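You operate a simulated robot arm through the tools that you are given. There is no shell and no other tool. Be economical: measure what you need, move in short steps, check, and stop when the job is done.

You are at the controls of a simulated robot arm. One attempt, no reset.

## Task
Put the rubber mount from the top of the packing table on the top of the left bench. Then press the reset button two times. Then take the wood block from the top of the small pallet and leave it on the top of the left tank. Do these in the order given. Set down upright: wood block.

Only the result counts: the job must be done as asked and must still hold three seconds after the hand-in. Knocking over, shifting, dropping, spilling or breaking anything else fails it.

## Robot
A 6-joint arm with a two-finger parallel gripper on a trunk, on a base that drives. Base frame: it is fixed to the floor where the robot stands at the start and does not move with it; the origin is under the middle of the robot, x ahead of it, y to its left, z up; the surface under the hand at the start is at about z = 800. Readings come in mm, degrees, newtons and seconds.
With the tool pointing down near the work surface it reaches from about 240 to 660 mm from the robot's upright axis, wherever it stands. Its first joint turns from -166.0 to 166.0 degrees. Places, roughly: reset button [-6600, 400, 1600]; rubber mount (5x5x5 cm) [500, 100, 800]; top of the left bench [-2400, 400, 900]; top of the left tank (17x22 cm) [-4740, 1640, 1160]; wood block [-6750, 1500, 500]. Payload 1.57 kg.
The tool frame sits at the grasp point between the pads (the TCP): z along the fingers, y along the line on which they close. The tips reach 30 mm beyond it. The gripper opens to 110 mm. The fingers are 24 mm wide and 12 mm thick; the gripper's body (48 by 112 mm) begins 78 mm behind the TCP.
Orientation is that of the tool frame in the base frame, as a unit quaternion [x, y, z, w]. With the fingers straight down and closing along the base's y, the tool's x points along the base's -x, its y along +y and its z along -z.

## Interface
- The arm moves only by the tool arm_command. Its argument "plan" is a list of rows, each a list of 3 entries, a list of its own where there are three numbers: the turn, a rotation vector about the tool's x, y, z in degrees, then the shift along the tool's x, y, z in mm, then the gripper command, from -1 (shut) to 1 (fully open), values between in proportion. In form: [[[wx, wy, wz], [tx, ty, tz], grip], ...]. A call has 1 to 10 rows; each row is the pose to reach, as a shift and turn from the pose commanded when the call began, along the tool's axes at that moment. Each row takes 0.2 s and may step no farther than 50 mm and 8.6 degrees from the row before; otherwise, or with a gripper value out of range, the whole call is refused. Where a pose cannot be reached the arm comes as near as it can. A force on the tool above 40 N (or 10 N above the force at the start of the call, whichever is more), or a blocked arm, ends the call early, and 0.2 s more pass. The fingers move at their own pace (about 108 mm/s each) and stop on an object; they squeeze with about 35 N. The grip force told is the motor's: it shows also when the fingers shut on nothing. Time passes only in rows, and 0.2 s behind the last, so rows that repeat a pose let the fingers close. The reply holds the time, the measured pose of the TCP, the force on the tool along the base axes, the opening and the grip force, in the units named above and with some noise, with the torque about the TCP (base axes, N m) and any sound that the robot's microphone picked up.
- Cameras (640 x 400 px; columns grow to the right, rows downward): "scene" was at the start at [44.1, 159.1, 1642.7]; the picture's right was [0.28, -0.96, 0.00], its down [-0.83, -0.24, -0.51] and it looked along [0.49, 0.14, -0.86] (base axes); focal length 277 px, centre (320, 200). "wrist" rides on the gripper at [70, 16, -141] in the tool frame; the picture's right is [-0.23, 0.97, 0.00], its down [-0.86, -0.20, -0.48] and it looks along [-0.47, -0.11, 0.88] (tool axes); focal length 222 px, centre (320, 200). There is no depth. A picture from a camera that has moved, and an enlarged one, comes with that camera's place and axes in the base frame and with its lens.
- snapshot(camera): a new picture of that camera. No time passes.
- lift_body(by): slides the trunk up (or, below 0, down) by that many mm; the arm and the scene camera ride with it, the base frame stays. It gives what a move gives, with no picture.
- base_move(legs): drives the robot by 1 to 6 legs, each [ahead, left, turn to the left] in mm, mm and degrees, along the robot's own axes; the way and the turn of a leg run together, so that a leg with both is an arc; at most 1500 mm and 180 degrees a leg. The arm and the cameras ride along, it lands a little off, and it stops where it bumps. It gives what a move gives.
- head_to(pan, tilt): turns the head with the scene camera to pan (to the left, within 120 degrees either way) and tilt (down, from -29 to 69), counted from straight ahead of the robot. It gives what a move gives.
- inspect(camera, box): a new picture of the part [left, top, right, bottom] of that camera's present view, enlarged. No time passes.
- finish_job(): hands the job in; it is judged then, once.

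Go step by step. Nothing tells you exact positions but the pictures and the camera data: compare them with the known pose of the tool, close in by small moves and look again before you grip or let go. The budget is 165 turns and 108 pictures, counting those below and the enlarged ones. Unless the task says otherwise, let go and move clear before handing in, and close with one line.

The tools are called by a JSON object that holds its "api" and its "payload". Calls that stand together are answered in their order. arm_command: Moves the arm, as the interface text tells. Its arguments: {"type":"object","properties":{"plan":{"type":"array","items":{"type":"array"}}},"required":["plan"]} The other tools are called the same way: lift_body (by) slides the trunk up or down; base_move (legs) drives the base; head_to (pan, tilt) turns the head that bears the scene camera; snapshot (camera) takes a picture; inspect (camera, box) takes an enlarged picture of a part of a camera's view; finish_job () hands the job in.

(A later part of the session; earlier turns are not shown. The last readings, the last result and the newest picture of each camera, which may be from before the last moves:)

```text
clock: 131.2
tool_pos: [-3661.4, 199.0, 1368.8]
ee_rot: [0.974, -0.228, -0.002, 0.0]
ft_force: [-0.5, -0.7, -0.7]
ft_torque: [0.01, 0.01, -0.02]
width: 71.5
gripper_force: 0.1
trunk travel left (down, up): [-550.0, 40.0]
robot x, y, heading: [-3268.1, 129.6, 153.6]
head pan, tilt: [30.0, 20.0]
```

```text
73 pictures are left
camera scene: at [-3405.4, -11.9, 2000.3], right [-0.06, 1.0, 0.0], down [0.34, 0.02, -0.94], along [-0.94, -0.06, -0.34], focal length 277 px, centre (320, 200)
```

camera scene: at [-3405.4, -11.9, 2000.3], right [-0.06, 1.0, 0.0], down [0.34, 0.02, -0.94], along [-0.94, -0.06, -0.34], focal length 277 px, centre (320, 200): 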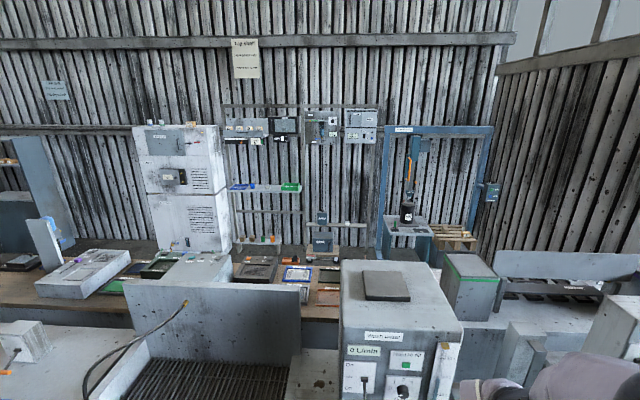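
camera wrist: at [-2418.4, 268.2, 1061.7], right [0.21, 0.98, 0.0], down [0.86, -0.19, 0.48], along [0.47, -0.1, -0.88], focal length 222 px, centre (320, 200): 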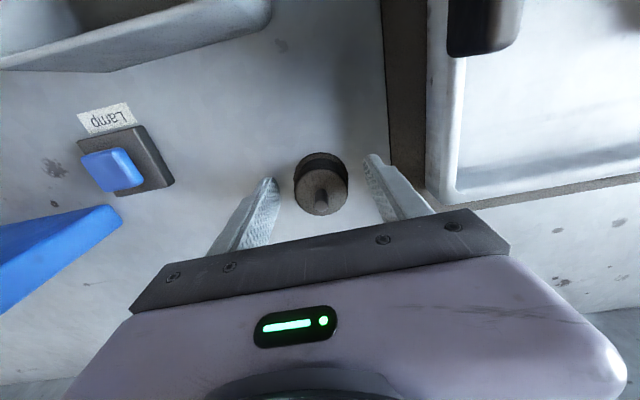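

I can see the control panels on the far wall and the small pallet (around pixel (455, 235)). I'll zoom in.

{"api": "inspect", "payload": {"camera": "scene", "box": [210, 90, 400, 200]}}

{"api": "inspect", "payload": {"camera": "scene", "box": [360, 110, 540, 280]}}

{"api": "head_to", "payload": {"pan": -15, "tilt": 25}}

{"api": "snapshot", "payload": {"camera": "scene"}}

```text
3.37 times, centred on (305, 145) of scene
camera zoom: at [-3405.4, -11.9, 2000.3], right [-0.06, 1.0, 0.0], down [0.34, 0.02, -0.94], along [-0.94, -0.06, -0.34], focal length 934 px, centre (370, 385)
```

zoom: 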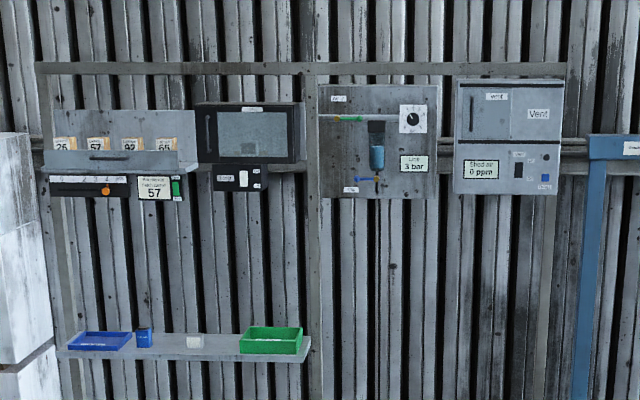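

```text
2.35 times, centred on (450, 195) of scene
camera zoom: at [-3405.4, -11.9, 2000.3], right [-0.06, 1.0, 0.0], down [0.34, 0.02, -0.94], along [-0.94, -0.06, -0.34], focal length 653 px, centre (14, 212)
```

zoom: 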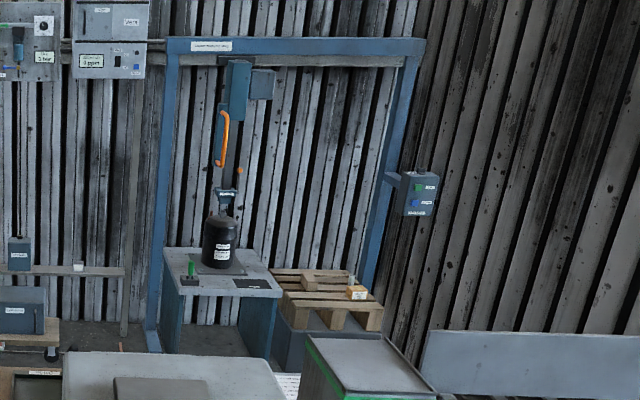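

```text
clock: 132.3
tool_pos: [-3662.4, 199.7, 1369.5]
ee_rot: [0.973, -0.229, -0.003, 0.0]
ft_force: [0.2, 0.0, 0.4]
ft_torque: [-0.02, 0.01, -0.02]
width: 71.6
gripper_force: 0.0
trunk travel left (down, up): [-550.0, 40.0]
robot x, y, heading: [-3266.1, 131.1, 153.7]
head pan, tilt: [-15.0, 25.0]
```

```text
70 pictures are left
camera scene: at [-3381.5, 54.8, 1992.3], right [0.66, 0.75, 0.0], down [0.32, -0.28, -0.91], along [-0.68, 0.6, -0.42], focal length 277 px, centre (320, 200)
```

scene: 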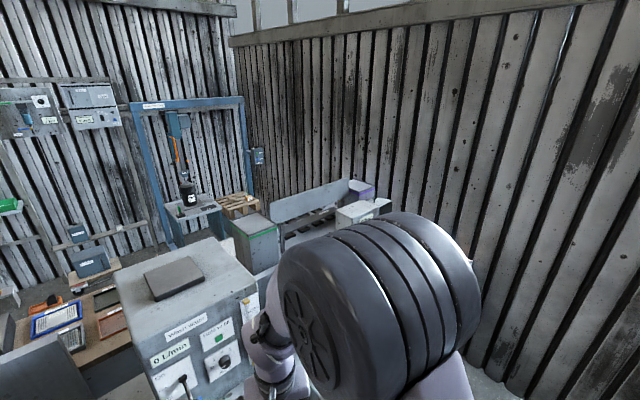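

The reset button is probably among the wall panels around (-6600, 400). I'll drive back out of the corridor and look for the aisle to the far wall.

{"api": "base_move", "payload": {"legs": [[0, 0, 116.5], [1500, 0, 0]]}}

{"api": "base_move", "payload": {"legs": [[1500, 0, 0]]}}

{"api": "head_to", "payload": {"pan": -75, "tilt": 20}}

{"api": "snapshot", "payload": {"camera": "scene"}}

```text
clock: 144.6
tool_pos: [-3124.3, -1733.6, 1369.5]
ee_rot: [0.703, 0.711, 0.0, 0.002]
ft_force: [-0.2, 0.0, -0.8]
ft_torque: [0.01, 0.0, -0.01]
width: 71.5
gripper_force: 0.1
trunk travel left (down, up): [-550.0, 40.0]
robot x, y, heading: [-3239.1, -1346.5, -89.3]
head pan, tilt: [-15.0, 25.0]
```

```text
clock: 151.9
tool_pos: [-3106.7, -3210.5, 1369.6]
ee_rot: [0.703, 0.712, -0.001, 0.003]
ft_force: [-0.3, -1.1, -1.2]
ft_torque: [-0.01, 0.03, -0.02]
width: 71.7
gripper_force: 0.1
trunk travel left (down, up): [-550.0, 40.0]
robot x, y, heading: [-3223.8, -2824.9, -89.0]
head pan, tilt: [-15.0, 25.0]
```

```text
clock: 153.2
tool_pos: [-3105.8, -3210.9, 1368.3]
ee_rot: [0.704, 0.711, -0.001, 0.003]
ft_force: [1.1, -0.1, 0.4]
ft_torque: [0.01, 0.0, -0.02]
width: 71.6
gripper_force: 0.0
trunk travel left (down, up): [-550.0, 40.0]
robot x, y, heading: [-3225.2, -2828.6, -89.2]
head pan, tilt: [-75.0, 20.0]
```

```text
69 pictures are left
camera scene: at [-3172.5, -2829.9, 2000.4], right [-0.27, 0.96, 0.0], down [0.33, 0.09, -0.94], along [-0.9, -0.25, -0.34], focal length 277 px, centre (320, 200)
```

scene: 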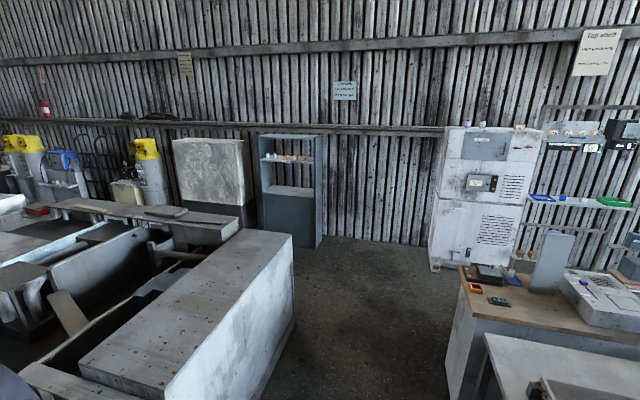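

Clear path along y ≈ -2950 to about x ≈ -5800, then into the aisle by the far wall.

{"api": "base_move", "payload": {"legs": [[0, 0, -89], [1300, 0, 0]]}}

{"api": "base_move", "payload": {"legs": [[1250, 0, 0]]}}

{"api": "head_to", "payload": {"pan": -85, "tilt": 20}}

{"api": "snapshot", "payload": {"camera": "scene"}}

```text
clock: 163.6
tool_pos: [-4921.9, -2962.1, 1368.4]
ee_rot: [1.0, 0.007, -0.003, 0.0]
ft_force: [-0.7, -0.2, 1.1]
ft_torque: [0.01, -0.01, 0.0]
width: 71.2
gripper_force: 0.0
trunk travel left (down, up): [-550.0, 40.0]
robot x, y, heading: [-4536.5, -2846.6, -179.2]
head pan, tilt: [-75.0, 20.0]
```

```text
clock: 169.9
tool_pos: [-6173.4, -2972.5, 1369.6]
ee_rot: [1.0, 0.003, -0.002, 0.001]
ft_force: [0.8, -1.0, -0.2]
ft_torque: [0.03, 0.04, 0.01]
width: 71.4
gripper_force: 0.1
trunk travel left (down, up): [-550.0, 40.0]
robot x, y, heading: [-5790.3, -2857.8, -179.7]
head pan, tilt: [-75.0, 20.0]
```

```text
clock: 170.6
tool_pos: [-6174.7, -2972.9, 1368.8]
ee_rot: [1.0, 0.003, -0.003, 0.001]
ft_force: [0.0, 0.9, 0.0]
ft_torque: [0.01, 0.04, 0.02]
width: 71.6
gripper_force: 0.1
trunk travel left (down, up): [-550.0, 40.0]
robot x, y, heading: [-5789.3, -2857.3, -179.9]
head pan, tilt: [-85.0, 20.0]
```

```text
68 pictures are left
camera scene: at [-5778.5, -2906.2, 2000.4], right [1.0, 0.09, 0.0], down [0.03, -0.34, -0.94], along [-0.09, 0.94, -0.34], focal length 277 px, centre (320, 200)
```

scene: 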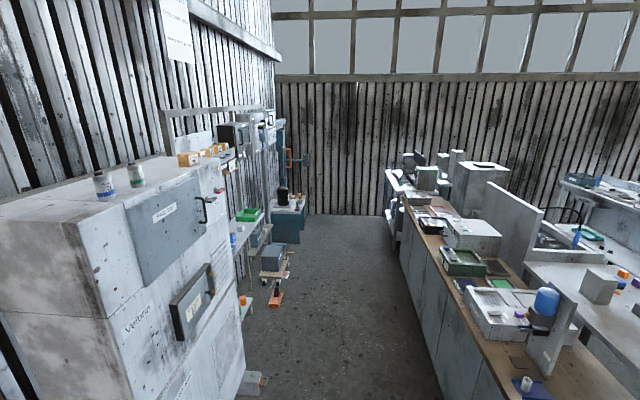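

The aisle by the far wall is clear. I'll turn and drive up to y ≈ 300, then face the wall.

{"api": "base_move", "payload": {"legs": [[0, 0, -90], [1500, 0, 0]]}}

{"api": "base_move", "payload": {"legs": [[1500, 0, 0], [0, 0, 90]]}}

{"api": "head_to", "payload": {"pan": 0, "tilt": 15}}

{"api": "snapshot", "payload": {"camera": "scene"}}

```text
clock: 181.9
tool_pos: [-5895.2, -966.0, 1369.0]
ee_rot: [-0.704, 0.71, 0.003, 0.001]
ft_force: [0.0, -0.2, -0.5]
ft_torque: [0.01, 0.0, 0.01]
width: 71.6
gripper_force: 0.2
trunk travel left (down, up): [-550.0, 40.0]
robot x, y, heading: [-5788.6, -1352.2, 89.9]
head pan, tilt: [-85.0, 20.0]
```

```text
clock: 193.1
tool_pos: [-6181.9, -6.7, 1369.7]
ee_rot: [1.0, 0.017, -0.002, 0.001]
ft_force: [-0.6, -0.7, 0.7]
ft_torque: [0.01, -0.03, -0.02]
width: 71.4
gripper_force: 0.1
trunk travel left (down, up): [-550.0, 40.0]
robot x, y, heading: [-5804.9, 119.1, -178.1]
head pan, tilt: [-85.0, 20.0]
```

```text
clock: 194.7
tool_pos: [-6181.6, -5.5, 1369.0]
ee_rot: [1.0, 0.018, -0.003, 0.001]
ft_force: [0.4, 0.5, -0.2]
ft_torque: [0.01, 0.02, -0.01]
width: 71.4
gripper_force: 0.2
trunk travel left (down, up): [-550.0, 40.0]
robot x, y, heading: [-5797.7, 117.5, -178.1]
head pan, tilt: [0.0, 15.0]
```

```text
67 pictures are left
camera scene: at [-5868.9, -23.5, 2008.5], right [-0.04, 1.0, 0.0], down [0.26, 0.01, -0.97], along [-0.97, -0.03, -0.26], focal length 277 px, centre (320, 200)
```

scene: 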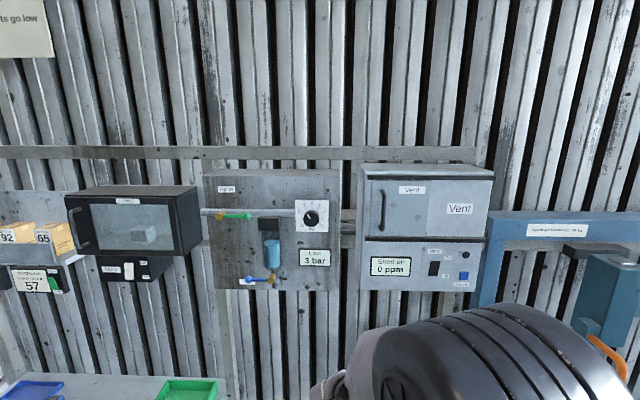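

{"api": "inspect", "payload": {"camera": "scene", "box": [350, 230, 500, 310]}}

{"api": "inspect", "payload": {"camera": "scene", "box": [0, 230, 340, 310]}}

```text
4.27 times, centred on (425, 270) of scene
camera zoom: at [-5868.9, -23.5, 2008.5], right [-0.04, 1.0, 0.0], down [0.26, 0.01, -0.97], along [-0.97, -0.03, -0.26], focal length 1183 px, centre (-128, -99)
```

zoom: 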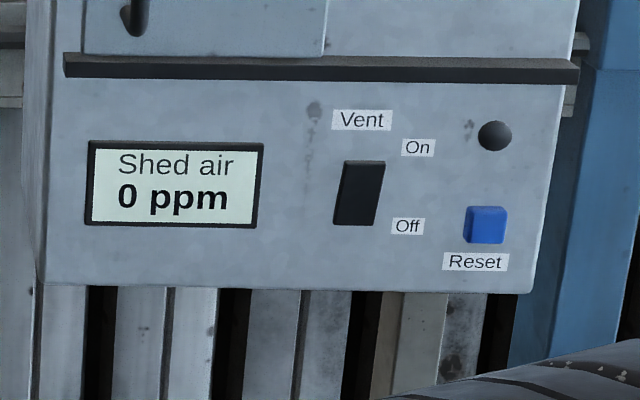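

```text
1.88 times, centred on (170, 270) of scene
camera zoom: at [-5868.9, -23.5, 2008.5], right [-0.04, 1.0, 0.0], down [0.26, 0.01, -0.97], along [-0.97, -0.03, -0.26], focal length 522 px, centre (602, 68)
```

zoom: 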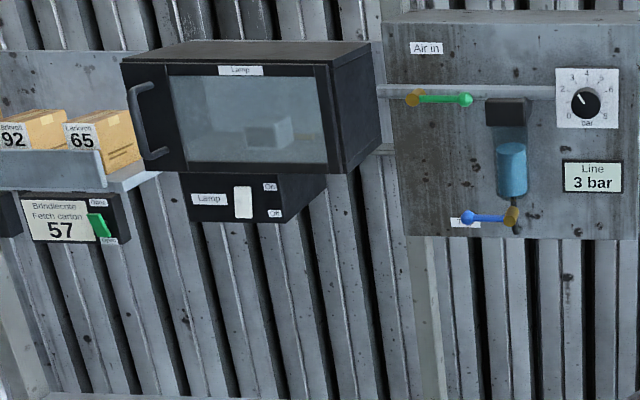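

The Reset button is the blue square on the Vent panel, at about (-6590, 365, 1600). I'll shift right so it is in front of me and triangulate from there.

{"api": "base_move", "payload": {"legs": [[0, 0, -2], [0, -340, 0]]}}

{"api": "snapshot", "payload": {"camera": "scene"}}

```text
clock: 197.2
tool_pos: [-6185.2, 339.8, 1368.9]
ee_rot: [1.0, 0.0, -0.002, 0.001]
ft_force: [0.2, -0.5, -0.5]
ft_torque: [0.01, 0.0, -0.02]
width: 71.7
gripper_force: 0.0
trunk travel left (down, up): [-550.0, 40.0]
robot x, y, heading: [-5798.9, 450.9, -180.1]
head pan, tilt: [0.0, 15.0]
```

```text
64 pictures are left
camera scene: at [-5874.0, 312.3, 2008.5], right [0.0, 1.0, 0.0], down [0.26, 0.0, -0.97], along [-0.97, 0.0, -0.26], focal length 277 px, centre (320, 200)
```

scene: 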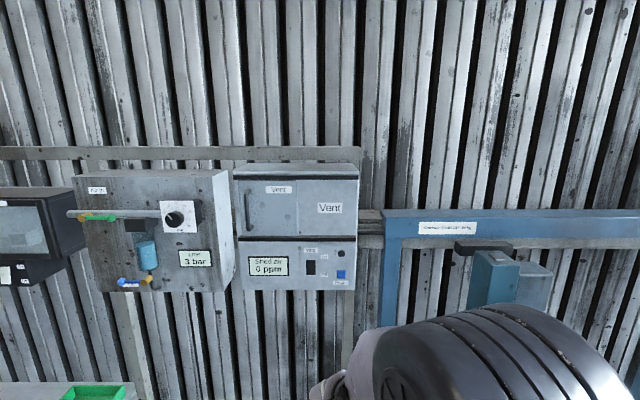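

Triangulated, the button face is at about (-6602, 370, 1590). I'll close the gripper, raise up and turn the fingers to point horizontally at the wall, still well clear of it.

{"api": "lift_body", "payload": {"by": 40}}

{"api": "arm_command", "payload": {"plan": [[[0, -8.5, 0], [-24, -5, -30], 0], [[0, -17, 0], [-48, -10, -60], -0.5], [[0, -25.5, 0], [-72, -15, -90], -1], [[0, -34, 0], [-96, -20, -120], -1], [[0, -42.5, 0], [-120, -25, -150], -1], [[0, -51, 0], [-144, -30, -178], -1], [[0, -51, 0], [-144, -30, -178], -1]]}}

```text
clock: 198.1
tool_pos: [-6185.4, 340.5, 1409.1]
ee_rot: [1.0, 0.001, -0.002, 0.0]
ft_force: [-0.6, -0.8, -0.2]
ft_torque: [0.0, 0.01, 0.01]
width: 71.6
gripper_force: 0.1
trunk travel left (down, up): [-590.0, 0.0]
robot x, y, heading: [-5801.8, 450.7, -180.3]
head pan, tilt: [0.0, 15.0]
```

```text
clock: 199.7
tool_pos: [-6328.2, 370.2, 1588.4]
ee_rot: [0.901, 0.001, -0.433, 0.001]
ft_force: [-0.1, -0.4, 0.2]
ft_torque: [-0.02, 0.01, 0.02]
width: 0.0
gripper_force: 21.5
trunk travel left (down, up): [-590.0, 0.0]
robot x, y, heading: [-5798.6, 451.2, -180.0]
head pan, tilt: [0.0, 15.0]
```

Tool is tipped 51° toward the wall, as planned. I'll finish the turn to horizontal.

{"api": "arm_command", "payload": {"plan": [[[0, -8, 0], [0, 0, 0], -1], [[0, -16, 0], [0, 0, 0], -1], [[0, -24, 0], [0, 0, 0], -1], [[0, -32, 0], [0, 0, 0], -1], [[0, -38.7, 0], [0, 0, 0], -1], [[0, -38.7, 0], [0, 0, 0], -1]]}}

{"api": "snapshot", "payload": {"camera": "wrist"}}

{"api": "snapshot", "payload": {"camera": "scene"}}

```text
clock: 201.1
tool_pos: [-6273.3, 296.9, 1643.9]
ee_rot: [0.71, -0.005, -0.704, -0.004]
ft_force: [0.3, -0.8, 0.3]
ft_torque: [-0.01, 0.0, 0.06]
width: 0.0
gripper_force: 21.4
out of reach, approached as far as the arm can: row 3, 4, 5, 6
trunk travel left (down, up): [-590.0, 0.0]
robot x, y, heading: [-5798.6, 455.1, -179.7]
head pan, tilt: [0.0, 15.0]
```

```text
63 pictures are left
camera wrist: at [-6131.5, 278.2, 1577.0], right [-0.01, -0.97, 0.23], down [0.47, 0.2, 0.86], along [-0.88, 0.12, 0.46], focal length 222 px, centre (320, 200)
```

wrist: 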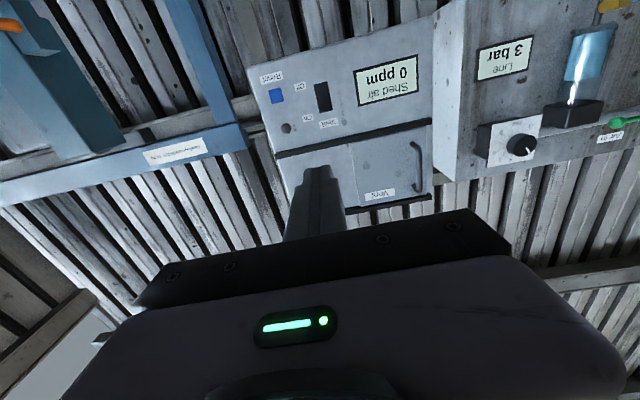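

```text
62 pictures are left
camera scene: at [-5873.2, 313.3, 2048.6], right [0.0, 1.0, 0.0], down [0.26, 0.0, -0.97], along [-0.97, 0.0, -0.26], focal length 277 px, centre (320, 200)
```

scene: 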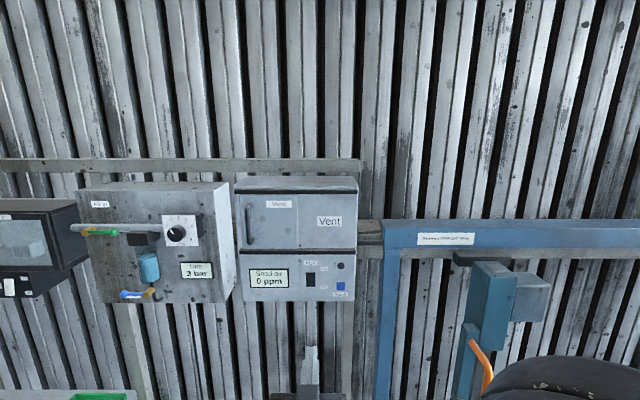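

The orientation is right, but the reach limit pushed the TCP off to (-6273, 297, 1644). A null move will show how it settles.

{"api": "arm_command", "payload": {"plan": [[[0, 0, 0], [0, 0, 0], -1], [[0, 0, 0], [0, 0, 0], -1]]}}

```text
clock: 201.7
tool_pos: [-6274.3, 295.5, 1642.8]
ee_rot: [0.711, -0.004, -0.704, -0.003]
ft_force: [1.1, -0.3, -0.6]
ft_torque: [-0.01, -0.04, 0.01]
width: 0.1
gripper_force: 21.3
trunk travel left (down, up): [-590.0, 0.0]
robot x, y, heading: [-5800.1, 455.0, -179.9]
head pan, tilt: [0.0, 15.0]
```

{"api": "arm_command", "payload": {"plan": [[[0, 0, 0], [14, -18, 0], -1], [[0, 0, 0], [28, -36, 0], -1], [[0, 0, 0], [42, -54, 0], -1], [[0, 0, 0], [53, -74, 0], -1], [[0, 0, 0], [53, -74, 0], -1]]}}

```text
clock: 202.9
tool_pos: [-6271.9, 292.3, 1644.2]
ee_rot: [0.709, -0.001, -0.705, -0.001]
ft_force: [0.0, 0.4, -0.5]
ft_torque: [0.01, 0.0, -0.02]
width: 0.0
gripper_force: 21.8
out of reach, approached as far as the arm can: row 1, 2, 3, 4, 5
trunk travel left (down, up): [-590.0, 0.0]
robot x, y, heading: [-5802.7, 453.7, -180.0]
head pan, tilt: [0.0, 15.0]
```

{"api": "arm_command", "payload": {"plan": [[[0, 0, 0], [0, 0, 15], -1], [[0, 0, 0], [0, 0, 30], -1], [[0, 0, 0], [0, 0, 45], -1], [[0, 0, 0], [0, 0, 60], -1], [[0, 0, 0], [0, 0, 60], -1]]}}

```text
clock: 204.1
tool_pos: [-6330.1, 278.8, 1654.2]
ee_rot: [0.71, -0.003, -0.705, -0.003]
ft_force: [0.1, -0.4, 0.3]
ft_torque: [0.0, -0.02, 0.0]
width: 0.0
gripper_force: 21.6
out of reach, approached as far as the arm can: row 1, 2, 3, 4, 5
trunk travel left (down, up): [-590.0, 0.0]
robot x, y, heading: [-5801.4, 448.5, -180.1]
head pan, tilt: [0.0, 15.0]
```

The wrist seems limited because the shoulder is too high relative to the target. I'll lower the trunk by 250 and reach up instead.

{"api": "lift_body", "payload": {"by": -250}}

{"api": "arm_command", "payload": {"plan": [[[0, 0, 0], [-40, 0, 0], -1], [[0, 0, 0], [-80, 0, 0], -1], [[0, 0, 0], [-120, 0, 0], -1], [[0, 0, 0], [-160, -10, 0], -1], [[0, 0, 0], [-186, -30, 0], -1], [[0, 0, 0], [-186, -60, 0], -1], [[0, 0, 0], [-186, -91, 0], -1], [[0, 0, 0], [-186, -91, 0], -1]]}}

```text
clock: 206.7
tool_pos: [-6329.4, 278.6, 1404.9]
ee_rot: [0.71, -0.002, -0.704, -0.002]
ft_force: [-0.1, 0.2, -0.6]
ft_torque: [0.01, -0.03, -0.02]
width: 0.2
gripper_force: 21.4
trunk travel left (down, up): [-340.0, 250.0]
robot x, y, heading: [-5802.9, 447.0, -179.9]
head pan, tilt: [0.0, 15.0]
```

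```text
clock: 208.4
tool_pos: [-6331.6, 370.5, 1589.8]
ee_rot: [0.709, -0.003, -0.705, -0.003]
ft_force: [-0.5, -0.1, 0.5]
ft_torque: [-0.02, 0.02, -0.01]
width: 0.0
gripper_force: 21.3
trunk travel left (down, up): [-340.0, 250.0]
robot x, y, heading: [-5797.3, 453.2, -180.0]
head pan, tilt: [0.0, 15.0]
```

The reach works now: TCP at (-6331, 370, 1590), pointing at the wall. I'll drive 130 mm closer and check alignment.

{"api": "base_move", "payload": {"legs": [[130, 0, 0]]}}

{"api": "snapshot", "payload": {"camera": "wrist"}}

{"api": "snapshot", "payload": {"camera": "scene"}}

```text
clock: 209.7
tool_pos: [-6462.6, 370.9, 1587.8]
ee_rot: [0.71, -0.003, -0.704, -0.003]
ft_force: [-1.0, 0.2, 0.3]
ft_torque: [-0.02, 0.05, 0.01]
width: 0.2
gripper_force: 21.5
trunk travel left (down, up): [-340.0, 250.0]
robot x, y, heading: [-5928.5, 452.4, 180.0]
head pan, tilt: [0.0, 15.0]
```

```text
61 pictures are left
camera wrist: at [-6320.3, 353.4, 1522.2], right [-0.01, -0.97, 0.23], down [0.47, 0.2, 0.86], along [-0.88, 0.12, 0.46], focal length 222 px, centre (320, 200)
```

wrist: 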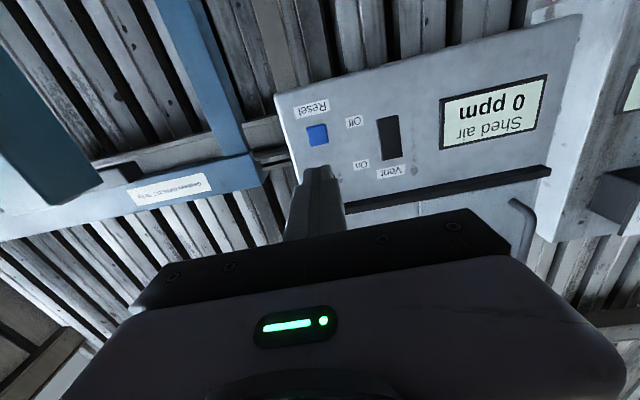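

```text
60 pictures are left
camera scene: at [-6004.1, 312.4, 1798.5], right [0.0, 1.0, 0.0], down [0.26, 0.0, -0.97], along [-0.97, 0.0, -0.26], focal length 277 px, centre (320, 200)
```

scene: 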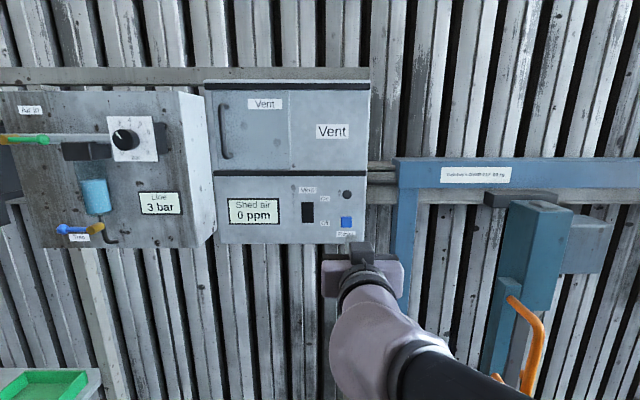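

Combining the views puts the button at about (-6608, 373, 1582). I'll adjust, advance 90 mm and recheck.

{"api": "arm_command", "payload": {"plan": [[[0, 0, 0], [6, -2, 30], -1], [[0, 0, 0], [6, -2, 60], -1], [[0, 0, 0], [6, -2, 85], -1], [[0, 0, 0], [6, -2, 85], -1]]}}

{"api": "inspect", "payload": {"camera": "wrist", "box": [240, 80, 440, 205]}}

{"api": "inspect", "payload": {"camera": "scene", "box": [290, 170, 410, 300]}}

```text
clock: 210.7
tool_pos: [-6544.3, 373.4, 1584.1]
ee_rot: [0.709, -0.003, -0.705, -0.002]
ft_force: [0.4, 0.7, 0.0]
ft_torque: [0.0, 0.0, 0.01]
width: 0.2
gripper_force: 21.3
trunk travel left (down, up): [-340.0, 250.0]
robot x, y, heading: [-5928.2, 452.7, 179.8]
head pan, tilt: [0.0, 15.0]
```

```text
3.20 times, centred on (340, 142) of wrist
camera zoom: at [-6403.2, 356.1, 1516.6], right [-0.01, -0.97, 0.23], down [0.47, 0.2, 0.86], along [-0.88, 0.12, 0.46], focal length 711 px, centre (256, 384)
```

zoom: 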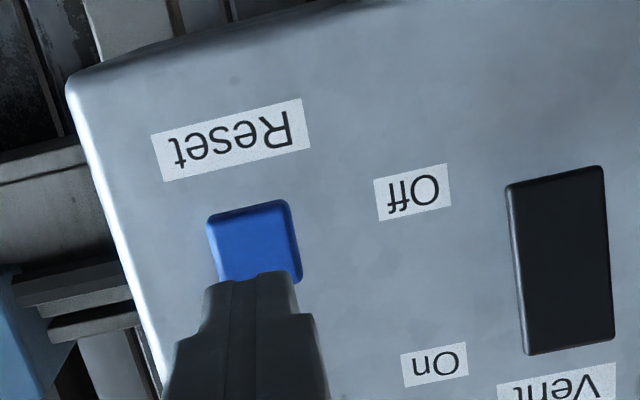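

```text
3.08 times, centred on (350, 235) of scene
camera zoom: at [-6001.5, 312.6, 1798.6], right [0.0, 1.0, 0.0], down [0.26, 0.0, -0.97], along [-0.97, 0.0, -0.26], focal length 853 px, centre (228, 92)
```

zoom: 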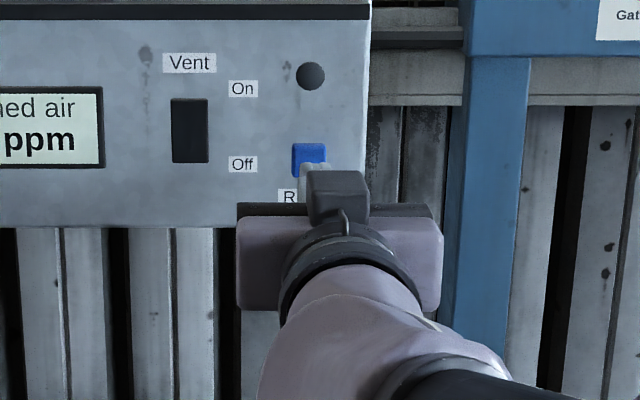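

Aligned within a couple of mm, with the button face about 45 mm ahead. I'll advance slowly until I get a click or contact.

{"api": "arm_command", "payload": {"plan": [[[0, 0, 0], [2, -1, 12], -1], [[0, 0, 0], [2, -1, 22], -1], [[0, 0, 0], [2, -1, 27], -1], [[0, 0, 0], [2, -1, 30], -1], [[0, 0, 0], [2, -1, 32], -1], [[0, 0, 0], [2, -1, 34], -1], [[0, 0, 0], [2, -1, 36], -1], [[0, 0, 0], [2, -1, 38], -1]]}}

{"api": "inspect", "payload": {"camera": "wrist", "box": [240, 80, 440, 205]}}

```text
clock: 212.5
tool_pos: [-6583.4, 376.4, 1578.9]
ee_rot: [0.709, -0.004, -0.705, -0.003]
ft_force: [1.2, -0.4, 1.9]
ft_torque: [0.0, 0.06, 0.01]
width: 0.0
gripper_force: 20.8
trunk travel left (down, up): [-340.0, 250.0]
robot x, y, heading: [-5925.7, 450.7, 180.1]
head pan, tilt: [0.0, 15.0]
```

```text
3.20 times, centred on (340, 142) of wrist
camera zoom: at [-6441.6, 357.4, 1513.3], right [-0.01, -0.97, 0.23], down [0.47, 0.2, 0.86], along [-0.88, 0.12, 0.46], focal length 711 px, centre (256, 384)
```

zoom: 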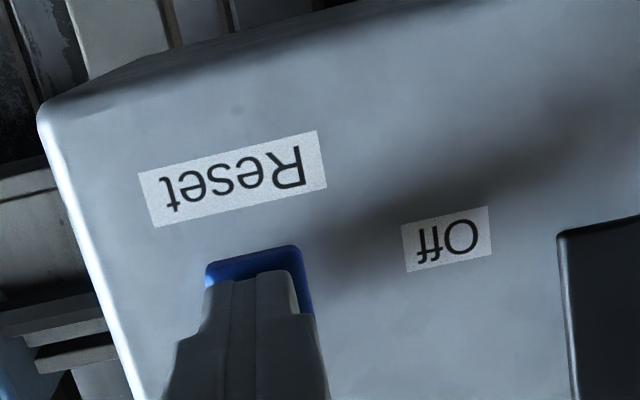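

The tip is on the button face or within a mm or two. I'll press in 1 mm steps.

{"api": "arm_command", "payload": {"plan": [[[0, 0, 0], [-2, 2, 1], -1], [[0, 0, 0], [-2, 2, 2], -1], [[0, 0, 0], [-2, 2, 3], -1], [[0, 0, 0], [-2, 2, 4], -1], [[0, 0, 0], [-2, 2, 5], -1], [[0, 0, 0], [-2, 2, 6], -1]]}}

```text
clock: 213.9
tool_pos: [-6586.2, 372.6, 1583.8]
ee_rot: [0.71, -0.003, -0.704, -0.003]
ft_force: [9.1, 1.0, -6.0]
ft_torque: [0.01, -0.16, 0.01]
width: 0.0
gripper_force: 21.4
trunk travel left (down, up): [-340.0, 250.0]
robot x, y, heading: [-5929.8, 448.7, 180.2]
head pan, tilt: [0.0, 15.0]
heard: click
```

Click heard, so that's press one. I'll retreat to release the button fully.

{"api": "arm_command", "payload": {"plan": [[[0, 0, 0], [0, 0, -5], -1], [[0, 0, 0], [0, 0, -15], -1], [[0, 0, 0], [0, 0, -25], -1], [[0, 0, 0], [0, 0, -25], -1], [[0, 0, 0], [0, 0, -25], -1]]}}

{"api": "inspect", "payload": {"camera": "wrist", "box": [240, 80, 440, 205]}}

```text
clock: 215.1
tool_pos: [-6563.2, 373.9, 1582.4]
ee_rot: [0.709, -0.004, -0.705, -0.003]
ft_force: [0.6, -0.2, -0.3]
ft_torque: [0.01, 0.0, -0.03]
width: 0.0
gripper_force: 20.9
trunk travel left (down, up): [-340.0, 250.0]
robot x, y, heading: [-5923.2, 448.8, 179.9]
head pan, tilt: [0.0, 15.0]
```

```text
3.20 times, centred on (340, 142) of wrist
camera zoom: at [-6422.9, 355.6, 1516.0], right [-0.01, -0.97, 0.23], down [0.47, 0.2, 0.86], along [-0.88, 0.12, 0.46], focal length 711 px, centre (256, 384)
```

zoom: 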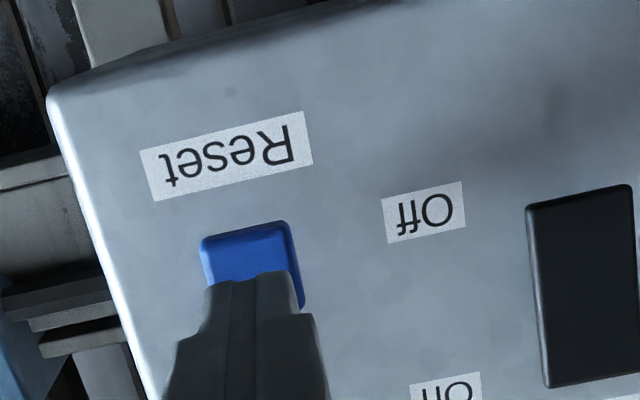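

The button is out again and the finger is still lined up. Second press, the same stroke in small steps.

{"api": "arm_command", "payload": {"plan": [[[0, 0, 0], [0, 0, 12], -1], [[0, 0, 0], [0, 0, 18], -1], [[0, 0, 0], [0, 0, 20], -1], [[0, 0, 0], [0, 0, 22], -1], [[0, 0, 0], [0, 0, 23], -1], [[0, 0, 0], [0, 0, 24], -1], [[0, 0, 0], [0, 0, 25], -1]]}}

```text
clock: 216.7
tool_pos: [-6588.1, 372.5, 1583.6]
ee_rot: [0.71, -0.004, -0.705, -0.004]
ft_force: [10.9, -1.3, -5.8]
ft_torque: [0.01, -0.18, 0.01]
width: 0.1
gripper_force: 21.1
trunk travel left (down, up): [-340.0, 250.0]
robot x, y, heading: [-5927.3, 451.2, 179.7]
head pan, tilt: [0.0, 15.0]
heard: click
```

Second click heard. I'll retreat straight back, then reverse the base.

{"api": "arm_command", "payload": {"plan": [[[0, 0, 0], [0, 0, -15], -1], [[0, 0, 0], [0, 0, -45], -1], [[0, 0, 0], [0, 0, -80], -1], [[0, 0, 0], [0, 0, -110], -1]]}}

{"api": "base_move", "payload": {"legs": [[-250, 0, 0]]}}

{"api": "head_to", "payload": {"pan": -40, "tilt": 25}}

{"api": "snapshot", "payload": {"camera": "scene"}}

```text
clock: 217.7
tool_pos: [-6478.5, 372.2, 1586.0]
ee_rot: [0.709, -0.003, -0.705, -0.002]
ft_force: [-0.4, -0.4, 0.0]
ft_torque: [-0.01, 0.04, -0.04]
width: 0.1
gripper_force: 21.4
trunk travel left (down, up): [-340.0, 250.0]
robot x, y, heading: [-5929.7, 451.9, 180.2]
head pan, tilt: [0.0, 15.0]
```

```text
clock: 219.6
tool_pos: [-6230.0, 372.0, 1585.3]
ee_rot: [0.709, -0.003, -0.705, -0.003]
ft_force: [0.4, 1.0, -0.1]
ft_torque: [0.0, -0.03, -0.01]
width: 0.0
gripper_force: 21.6
trunk travel left (down, up): [-340.0, 250.0]
robot x, y, heading: [-5679.2, 453.1, 180.1]
head pan, tilt: [0.0, 15.0]
```

```text
clock: 220.6
tool_pos: [-6231.3, 371.5, 1584.9]
ee_rot: [0.709, -0.005, -0.705, -0.004]
ft_force: [0.2, -0.5, -0.1]
ft_torque: [0.01, 0.01, 0.0]
width: 0.0
gripper_force: 21.0
trunk travel left (down, up): [-340.0, 250.0]
robot x, y, heading: [-5681.0, 455.3, 180.1]
head pan, tilt: [-40.0, 25.0]
```

```text
55 pictures are left
camera scene: at [-5729.9, 371.5, 1782.3], right [0.64, 0.77, 0.0], down [0.32, -0.27, -0.91], along [-0.69, 0.58, -0.42], focal length 277 px, centre (320, 200)
```

scene: 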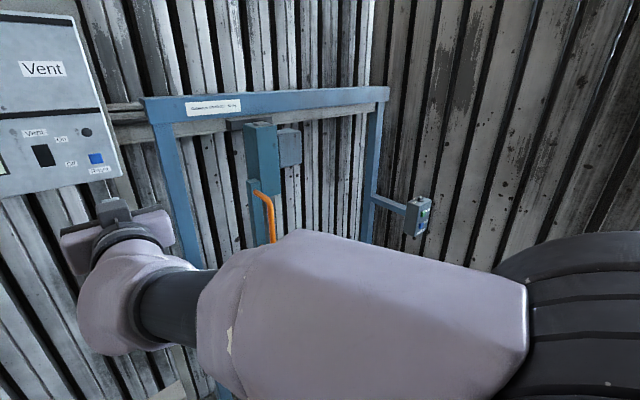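

I'll fold the arm back to a tool-down carry pose.

{"api": "arm_command", "payload": {"plan": [[[0, 8.5, 0], [30, 0, -10], -1], [[0, 17, 0], [60, 0, -25], -1], [[0, 25.5, 0], [90, 0, -40], -0.5], [[0, 34, 0], [125, 0, -55], 0], [[0, 42.5, 0], [160, 0, -70], 0.5], [[0, 51, 0], [195, 0, -90], 1], [[0, 59.5, 0], [230, 0, -110], 1], [[0, 68, 0], [265, 0, -130], 1], [[0, 76.5, 0], [300, 0, -150], 1], [[0, 85, 0], [335, 0, -170], 1]]}}

{"api": "arm_command", "payload": {"plan": [[[0, 4.8, 0], [0, 0, 0], 1], [[0, 4.8, 0], [0, 0, 0], 1]]}}

{"api": "snapshot", "payload": {"camera": "scene"}}

```text
clock: 222.8
tool_pos: [-6059.6, 369.7, 1248.8]
ee_rot: [0.999, -0.005, -0.038, 0.0]
ft_force: [-0.2, 0.5, -0.2]
ft_torque: [-0.03, 0.0, 0.02]
width: 110.2
gripper_force: 0.2
trunk travel left (down, up): [-340.0, 250.0]
robot x, y, heading: [-5680.9, 453.9, 180.1]
head pan, tilt: [-40.0, 25.0]
```

```text
clock: 223.4
tool_pos: [-6056.3, 370.9, 1251.1]
ee_rot: [1.0, -0.005, 0.002, 0.001]
ft_force: [1.2, -0.7, 0.7]
ft_torque: [-0.03, 0.01, -0.03]
width: 109.9
gripper_force: 0.0
trunk travel left (down, up): [-340.0, 250.0]
robot x, y, heading: [-5676.8, 453.4, 180.0]
head pan, tilt: [-40.0, 25.0]
```

```text
54 pictures are left
camera scene: at [-5728.5, 371.7, 1782.4], right [0.64, 0.77, 0.0], down [0.32, -0.27, -0.91], along [-0.69, 0.58, -0.42], focal length 277 px, centre (320, 200)
```

scene: 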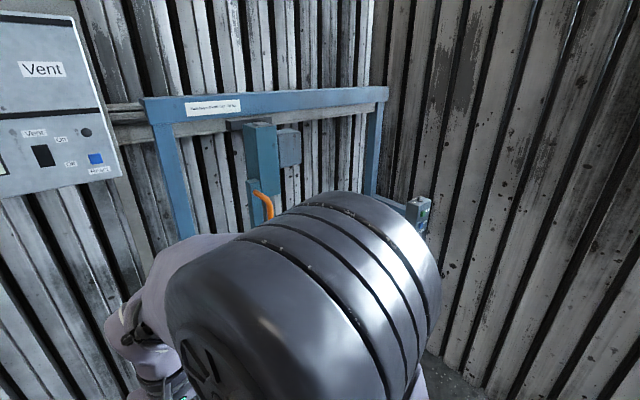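

Turn to face +y, with the head panned left, to see the small pallet and the tank.

{"api": "base_move", "payload": {"legs": [[0, 0, -90]]}}

{"api": "lift_body", "payload": {"by": 200}}

{"api": "head_to", "payload": {"pan": 40, "tilt": 38}}

{"api": "snapshot", "payload": {"camera": "scene"}}

{"api": "head_to", "payload": {"pan": -35, "tilt": 30}}

{"api": "snapshot", "payload": {"camera": "scene"}}

```text
clock: 227.5
tool_pos: [-5779.1, 826.5, 1250.9]
ee_rot: [0.723, -0.691, 0.0, 0.002]
ft_force: [0.3, 0.6, 0.0]
ft_torque: [-0.01, 0.02, 0.02]
width: 110.0
gripper_force: 0.0
trunk travel left (down, up): [-340.0, 250.0]
robot x, y, heading: [-5682.0, 453.1, 93.1]
head pan, tilt: [-40.0, 25.0]
```

```text
clock: 229.7
tool_pos: [-5780.9, 826.7, 1450.9]
ee_rot: [0.723, -0.691, 0.002, 0.001]
ft_force: [0.5, -0.4, -0.6]
ft_torque: [-0.01, 0.02, 0.0]
width: 110.0
gripper_force: 0.0
trunk travel left (down, up): [-540.0, 50.0]
robot x, y, heading: [-5678.3, 452.5, 93.3]
head pan, tilt: [-40.0, 25.0]
```

```text
clock: 231.2
tool_pos: [-5781.0, 825.9, 1450.1]
ee_rot: [0.723, -0.691, 0.001, 0.002]
ft_force: [0.3, -1.1, 0.6]
ft_torque: [0.02, -0.03, 0.01]
width: 110.3
gripper_force: 0.0
trunk travel left (down, up): [-540.0, 50.0]
robot x, y, heading: [-5678.4, 450.3, 93.0]
head pan, tilt: [40.0, 38.0]
```

```text
53 pictures are left
camera scene: at [-5876.9, 487.9, 1962.0], right [0.73, 0.68, 0.0], down [0.42, -0.45, -0.79], along [-0.54, 0.58, -0.62], focal length 277 px, centre (320, 200)
```

scene: 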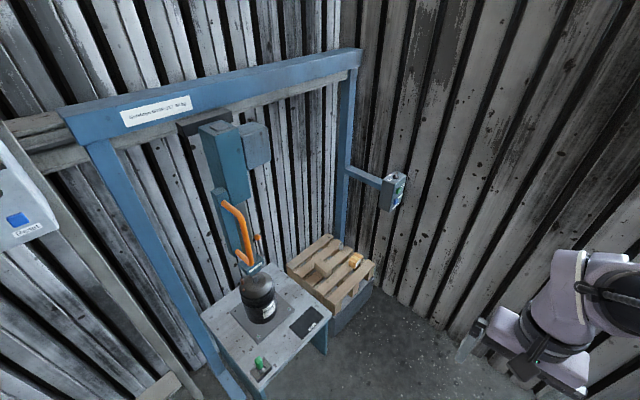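

```text
clock: 232.7
tool_pos: [-5780.8, 826.5, 1449.5]
ee_rot: [0.723, -0.691, 0.001, 0.003]
ft_force: [-0.1, 0.2, -0.7]
ft_torque: [0.01, 0.0, 0.06]
width: 110.1
gripper_force: 0.1
trunk travel left (down, up): [-540.0, 50.0]
robot x, y, heading: [-5677.1, 450.4, 92.9]
head pan, tilt: [-35.0, 30.0]
```

```text
52 pictures are left
camera scene: at [-5770.2, 501.6, 1974.3], right [0.85, -0.53, 0.0], down [-0.26, -0.42, -0.87], along [0.46, 0.74, -0.5], focal length 277 px, centre (320, 200)
```

scene: 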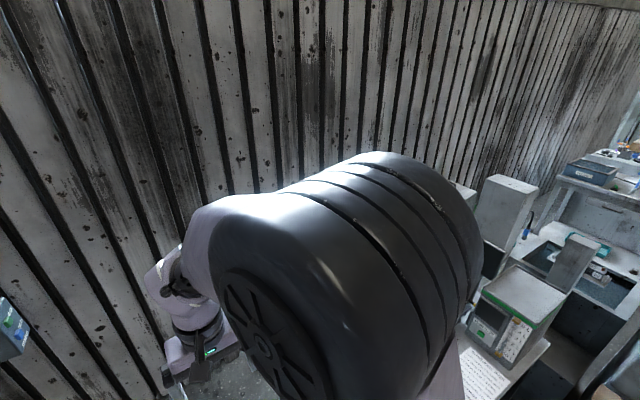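

I'll look closely at the pallet.

{"api": "head_to", "payload": {"pan": 40, "tilt": 45}}

{"api": "inspect", "payload": {"camera": "scene", "box": [240, 130, 440, 330]}}

```text
clock: 234.2
tool_pos: [-5780.7, 826.6, 1450.9]
ee_rot: [0.723, -0.691, 0.001, 0.002]
ft_force: [0.3, 0.2, -0.1]
ft_torque: [-0.01, -0.02, 0.01]
width: 109.8
gripper_force: 0.0
trunk travel left (down, up): [-540.0, 50.0]
robot x, y, heading: [-5677.2, 450.6, 93.0]
head pan, tilt: [40.0, 45.0]
```

```text
2.00 times, centred on (340, 230) of scene
camera zoom: at [-5873.5, 484.2, 1951.7], right [0.73, 0.68, 0.0], down [0.48, -0.52, -0.71], along [-0.48, 0.52, -0.71], focal length 555 px, centre (280, 140)
```

zoom: 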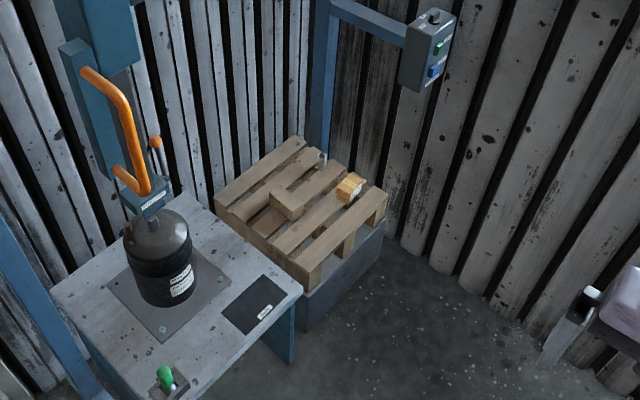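

Two candidates show on the pallet; the labelled one near (-6526, 1540) looks like the wood block. I'll drive to about (-6050, 1250), face it diagonally and look closer.

{"api": "base_move", "payload": {"legs": [[818, 0, 0], [0, 331, 0], [0, 0, 44]]}}

{"api": "head_to", "payload": {"pan": 15, "tilt": 60}}

{"api": "snapshot", "payload": {"camera": "scene"}}

```text
clock: 242.3
tool_pos: [-6387.8, 1433.3, 1451.0]
ee_rot: [0.93, -0.368, 0.002, 0.0]
ft_force: [-0.6, -0.8, 0.4]
ft_torque: [0.02, 0.02, 0.01]
width: 109.7
gripper_force: 0.1
trunk travel left (down, up): [-540.0, 50.0]
robot x, y, heading: [-6054.2, 1238.8, 137.3]
head pan, tilt: [40.0, 45.0]
```

```text
clock: 243.2
tool_pos: [-6388.0, 1433.7, 1450.3]
ee_rot: [0.93, -0.367, 0.002, 0.001]
ft_force: [-0.4, -0.2, 0.7]
ft_torque: [-0.01, -0.01, 0.03]
width: 110.5
gripper_force: 0.1
trunk travel left (down, up): [-540.0, 50.0]
robot x, y, heading: [-6054.6, 1238.2, 137.6]
head pan, tilt: [15.0, 60.0]
```

```text
50 pictures are left
camera scene: at [-6193.5, 1151.5, 1932.3], right [0.46, 0.89, 0.0], down [0.77, -0.4, -0.5], along [-0.44, 0.23, -0.87], focal length 277 px, centre (320, 200)
```

scene: 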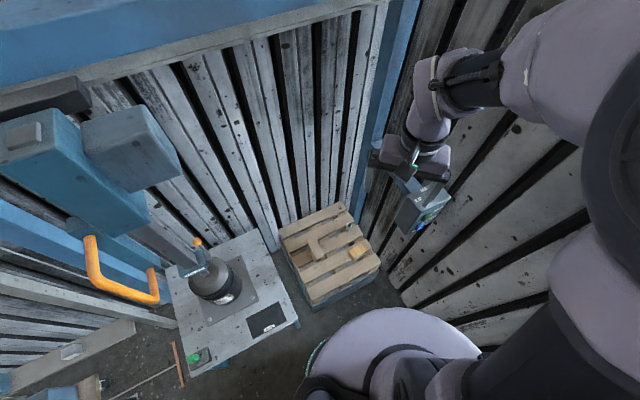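

{"api": "inspect", "payload": {"camera": "scene", "box": [260, 180, 400, 320]}}

{"api": "snapshot", "payload": {"camera": "wrist"}}

```text
2.86 times, centred on (330, 250) of scene
camera zoom: at [-6193.5, 1151.5, 1932.3], right [0.46, 0.89, 0.0], down [0.77, -0.4, -0.5], along [-0.44, 0.23, -0.87], focal length 792 px, centre (291, 57)
```

zoom: 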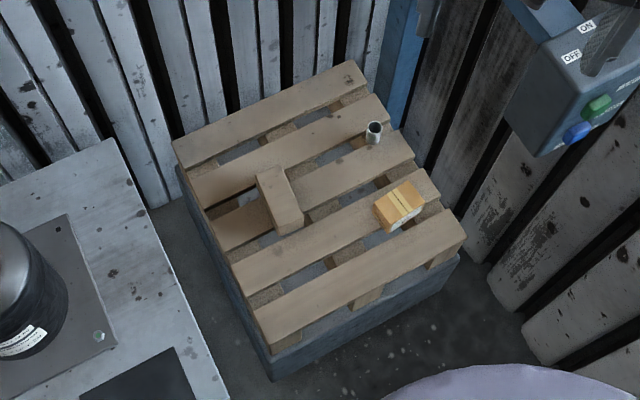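

```text
48 pictures are left
camera wrist: at [-6349.5, 1374.5, 1593.8], right [-0.83, -0.56, 0.0], down [-0.49, 0.73, 0.47], along [-0.26, 0.39, -0.88], focal length 222 px, centre (320, 200)
```

wrist: 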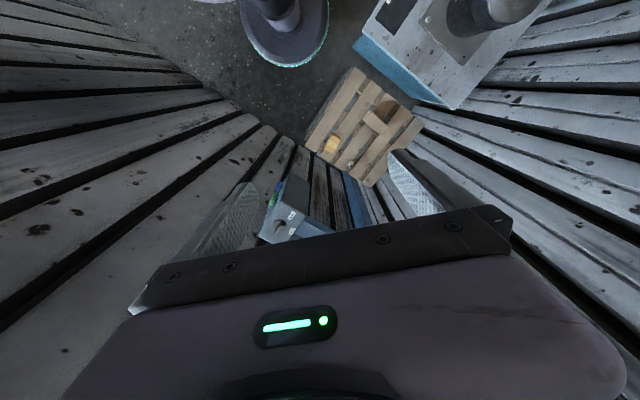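

There are three items: a plain wooden piece, a labelled carton-like box, and a metal tube. I'll zoom in further to identify the wood block.

{"api": "inspect", "payload": {"camera": "scene", "box": [305, 225, 375, 270]}}

```text
8.89 times, centred on (340, 248) of scene
camera zoom: at [-6193.5, 1151.5, 1932.3], right [0.46, 0.89, 0.0], down [0.77, -0.4, -0.5], along [-0.44, 0.23, -0.87], focal length 2465 px, centre (142, -222)
```

zoom: 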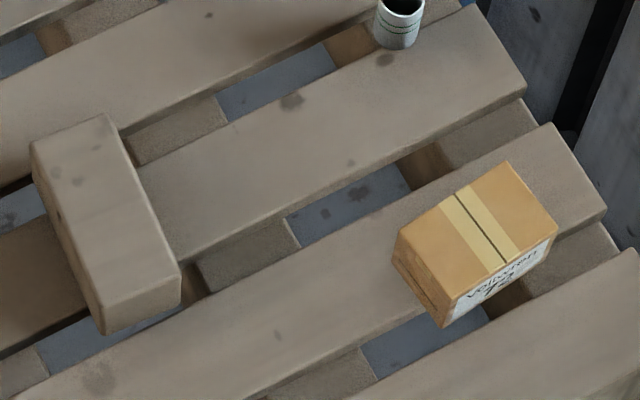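

The plain wooden piece is the wood block: about 110 x 52 mm, long side along x, top near z ≈ 450, centred around (-6678, 1379). I'll move slightly closer, lower the trunk and yaw the tool to close along y.

{"api": "base_move", "payload": {"legs": [[40, 23, 0]]}}

{"api": "lift_body", "payload": {"by": -480}}

{"api": "arm_command", "payload": {"plan": [[[0, 0, -8.5], [-10, 0, 0], 1], [[0, 0, -17], [-20, 0, 0], 1], [[0, 0, -25.5], [-30, 0, 0], 1], [[0, 0, -34], [-40, 0, 0], 1], [[0, 0, -42.6], [-50, 0, 0], 1], [[0, 0, -42.6], [-50, 0, 0], 1]]}}

{"api": "snapshot", "payload": {"camera": "scene"}}

{"api": "snapshot", "payload": {"camera": "wrist"}}

```text
clock: 244.1
tool_pos: [-6433.4, 1444.2, 1451.4]
ee_rot: [0.93, -0.368, 0.002, 0.001]
ft_force: [0.5, 0.1, -0.2]
ft_torque: [0.0, 0.01, 0.02]
width: 110.1
gripper_force: 0.1
trunk travel left (down, up): [-540.0, 50.0]
robot x, y, heading: [-6099.6, 1247.3, 137.3]
head pan, tilt: [15.0, 60.0]
```

```text
refused: -480 is not a number from -400 to 400
```

```text
clock: 245.5
tool_pos: [-6468.3, 1478.5, 1451.1]
ee_rot: [1.0, -0.003, 0.001, 0.001]
ft_force: [0.9, 0.0, -0.3]
ft_torque: [0.01, 0.02, -0.02]
width: 109.9
gripper_force: 0.1
trunk travel left (down, up): [-540.0, 50.0]
robot x, y, heading: [-6098.5, 1248.9, 137.5]
head pan, tilt: [15.0, 60.0]
```

```text
46 pictures are left
camera scene: at [-6237.0, 1161.2, 1932.3], right [0.46, 0.89, 0.0], down [0.77, -0.4, -0.5], along [-0.44, 0.23, -0.87], focal length 277 px, centre (320, 200)
```

scene: 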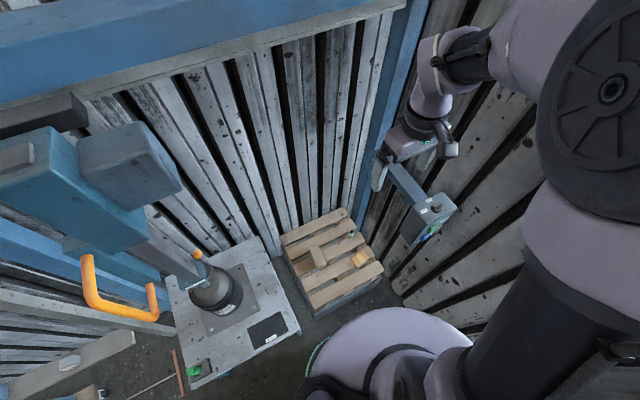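

```text
45 pictures are left
camera wrist: at [-6399.1, 1461.5, 1593.6], right [-0.23, -0.97, 0.0], down [-0.85, 0.21, 0.48], along [-0.46, 0.11, -0.88], focal length 222 px, centre (320, 200)
```

wrist: 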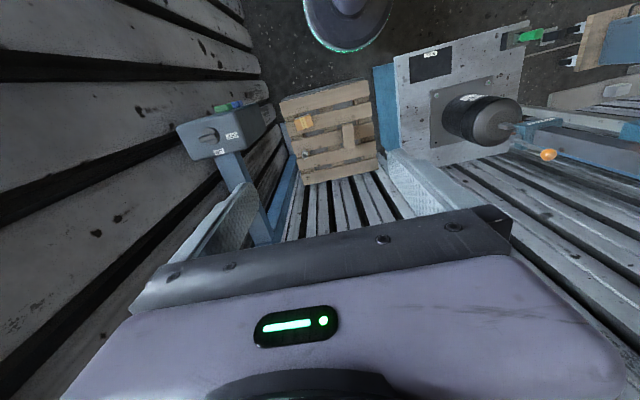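

The lift is limited to 400 per call. First I'll move the TCP away from the control box toward the block, then lower.

{"api": "arm_command", "payload": {"plan": [[[0, 0, 0], [-15, 35, 0], 1], [[0, 0, 0], [-40, 70, 0], 1], [[0, 0, 0], [-70, 100, 0], 1], [[0, 0, 0], [-100, 100, 0], 1], [[0, 0, 0], [-100, 100, 0], 1]]}}

{"api": "lift_body", "payload": {"by": -400}}

{"api": "snapshot", "payload": {"camera": "scene"}}

{"api": "snapshot", "payload": {"camera": "wrist"}}

```text
clock: 246.7
tool_pos: [-6571.0, 1377.8, 1450.0]
ee_rot: [1.0, -0.004, 0.001, 0.001]
ft_force: [0.6, -0.1, 0.0]
ft_torque: [0.02, 0.04, 0.04]
width: 109.8
gripper_force: 0.0
trunk travel left (down, up): [-540.0, 50.0]
robot x, y, heading: [-6100.7, 1248.9, 137.4]
head pan, tilt: [15.0, 60.0]
```

```text
clock: 250.5
tool_pos: [-6570.6, 1378.3, 1048.9]
ee_rot: [1.0, -0.004, 0.002, 0.002]
ft_force: [0.6, -0.5, -0.6]
ft_torque: [0.04, -0.01, -0.01]
width: 110.1
gripper_force: 0.1
trunk travel left (down, up): [-140.0, 450.0]
robot x, y, heading: [-6100.4, 1249.8, 137.5]
head pan, tilt: [15.0, 60.0]
```

```text
44 pictures are left
camera scene: at [-6237.9, 1161.6, 1532.3], right [0.46, 0.89, 0.0], down [0.77, -0.4, -0.5], along [-0.44, 0.23, -0.87], focal length 277 px, centre (320, 200)
```

scene: 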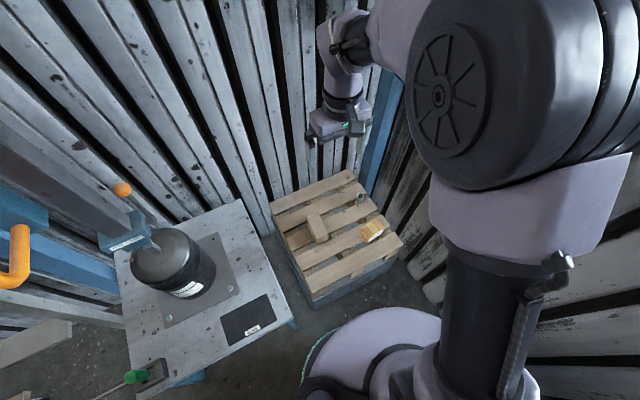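

```text
43 pictures are left
camera wrist: at [-6502.4, 1362.1, 1193.6], right [-0.24, -0.97, 0.0], down [-0.85, 0.21, 0.48], along [-0.46, 0.11, -0.88], focal length 222 px, centre (320, 200)
```

wrist: 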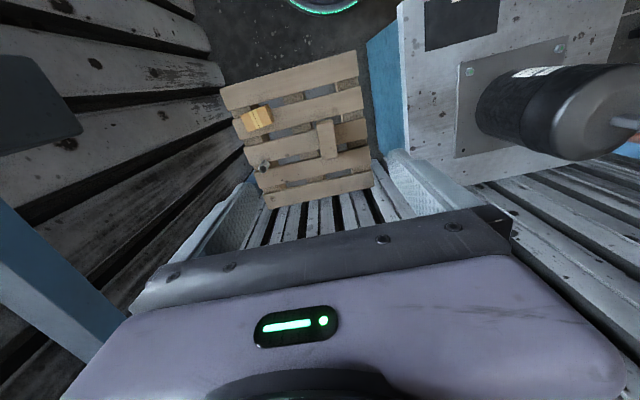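

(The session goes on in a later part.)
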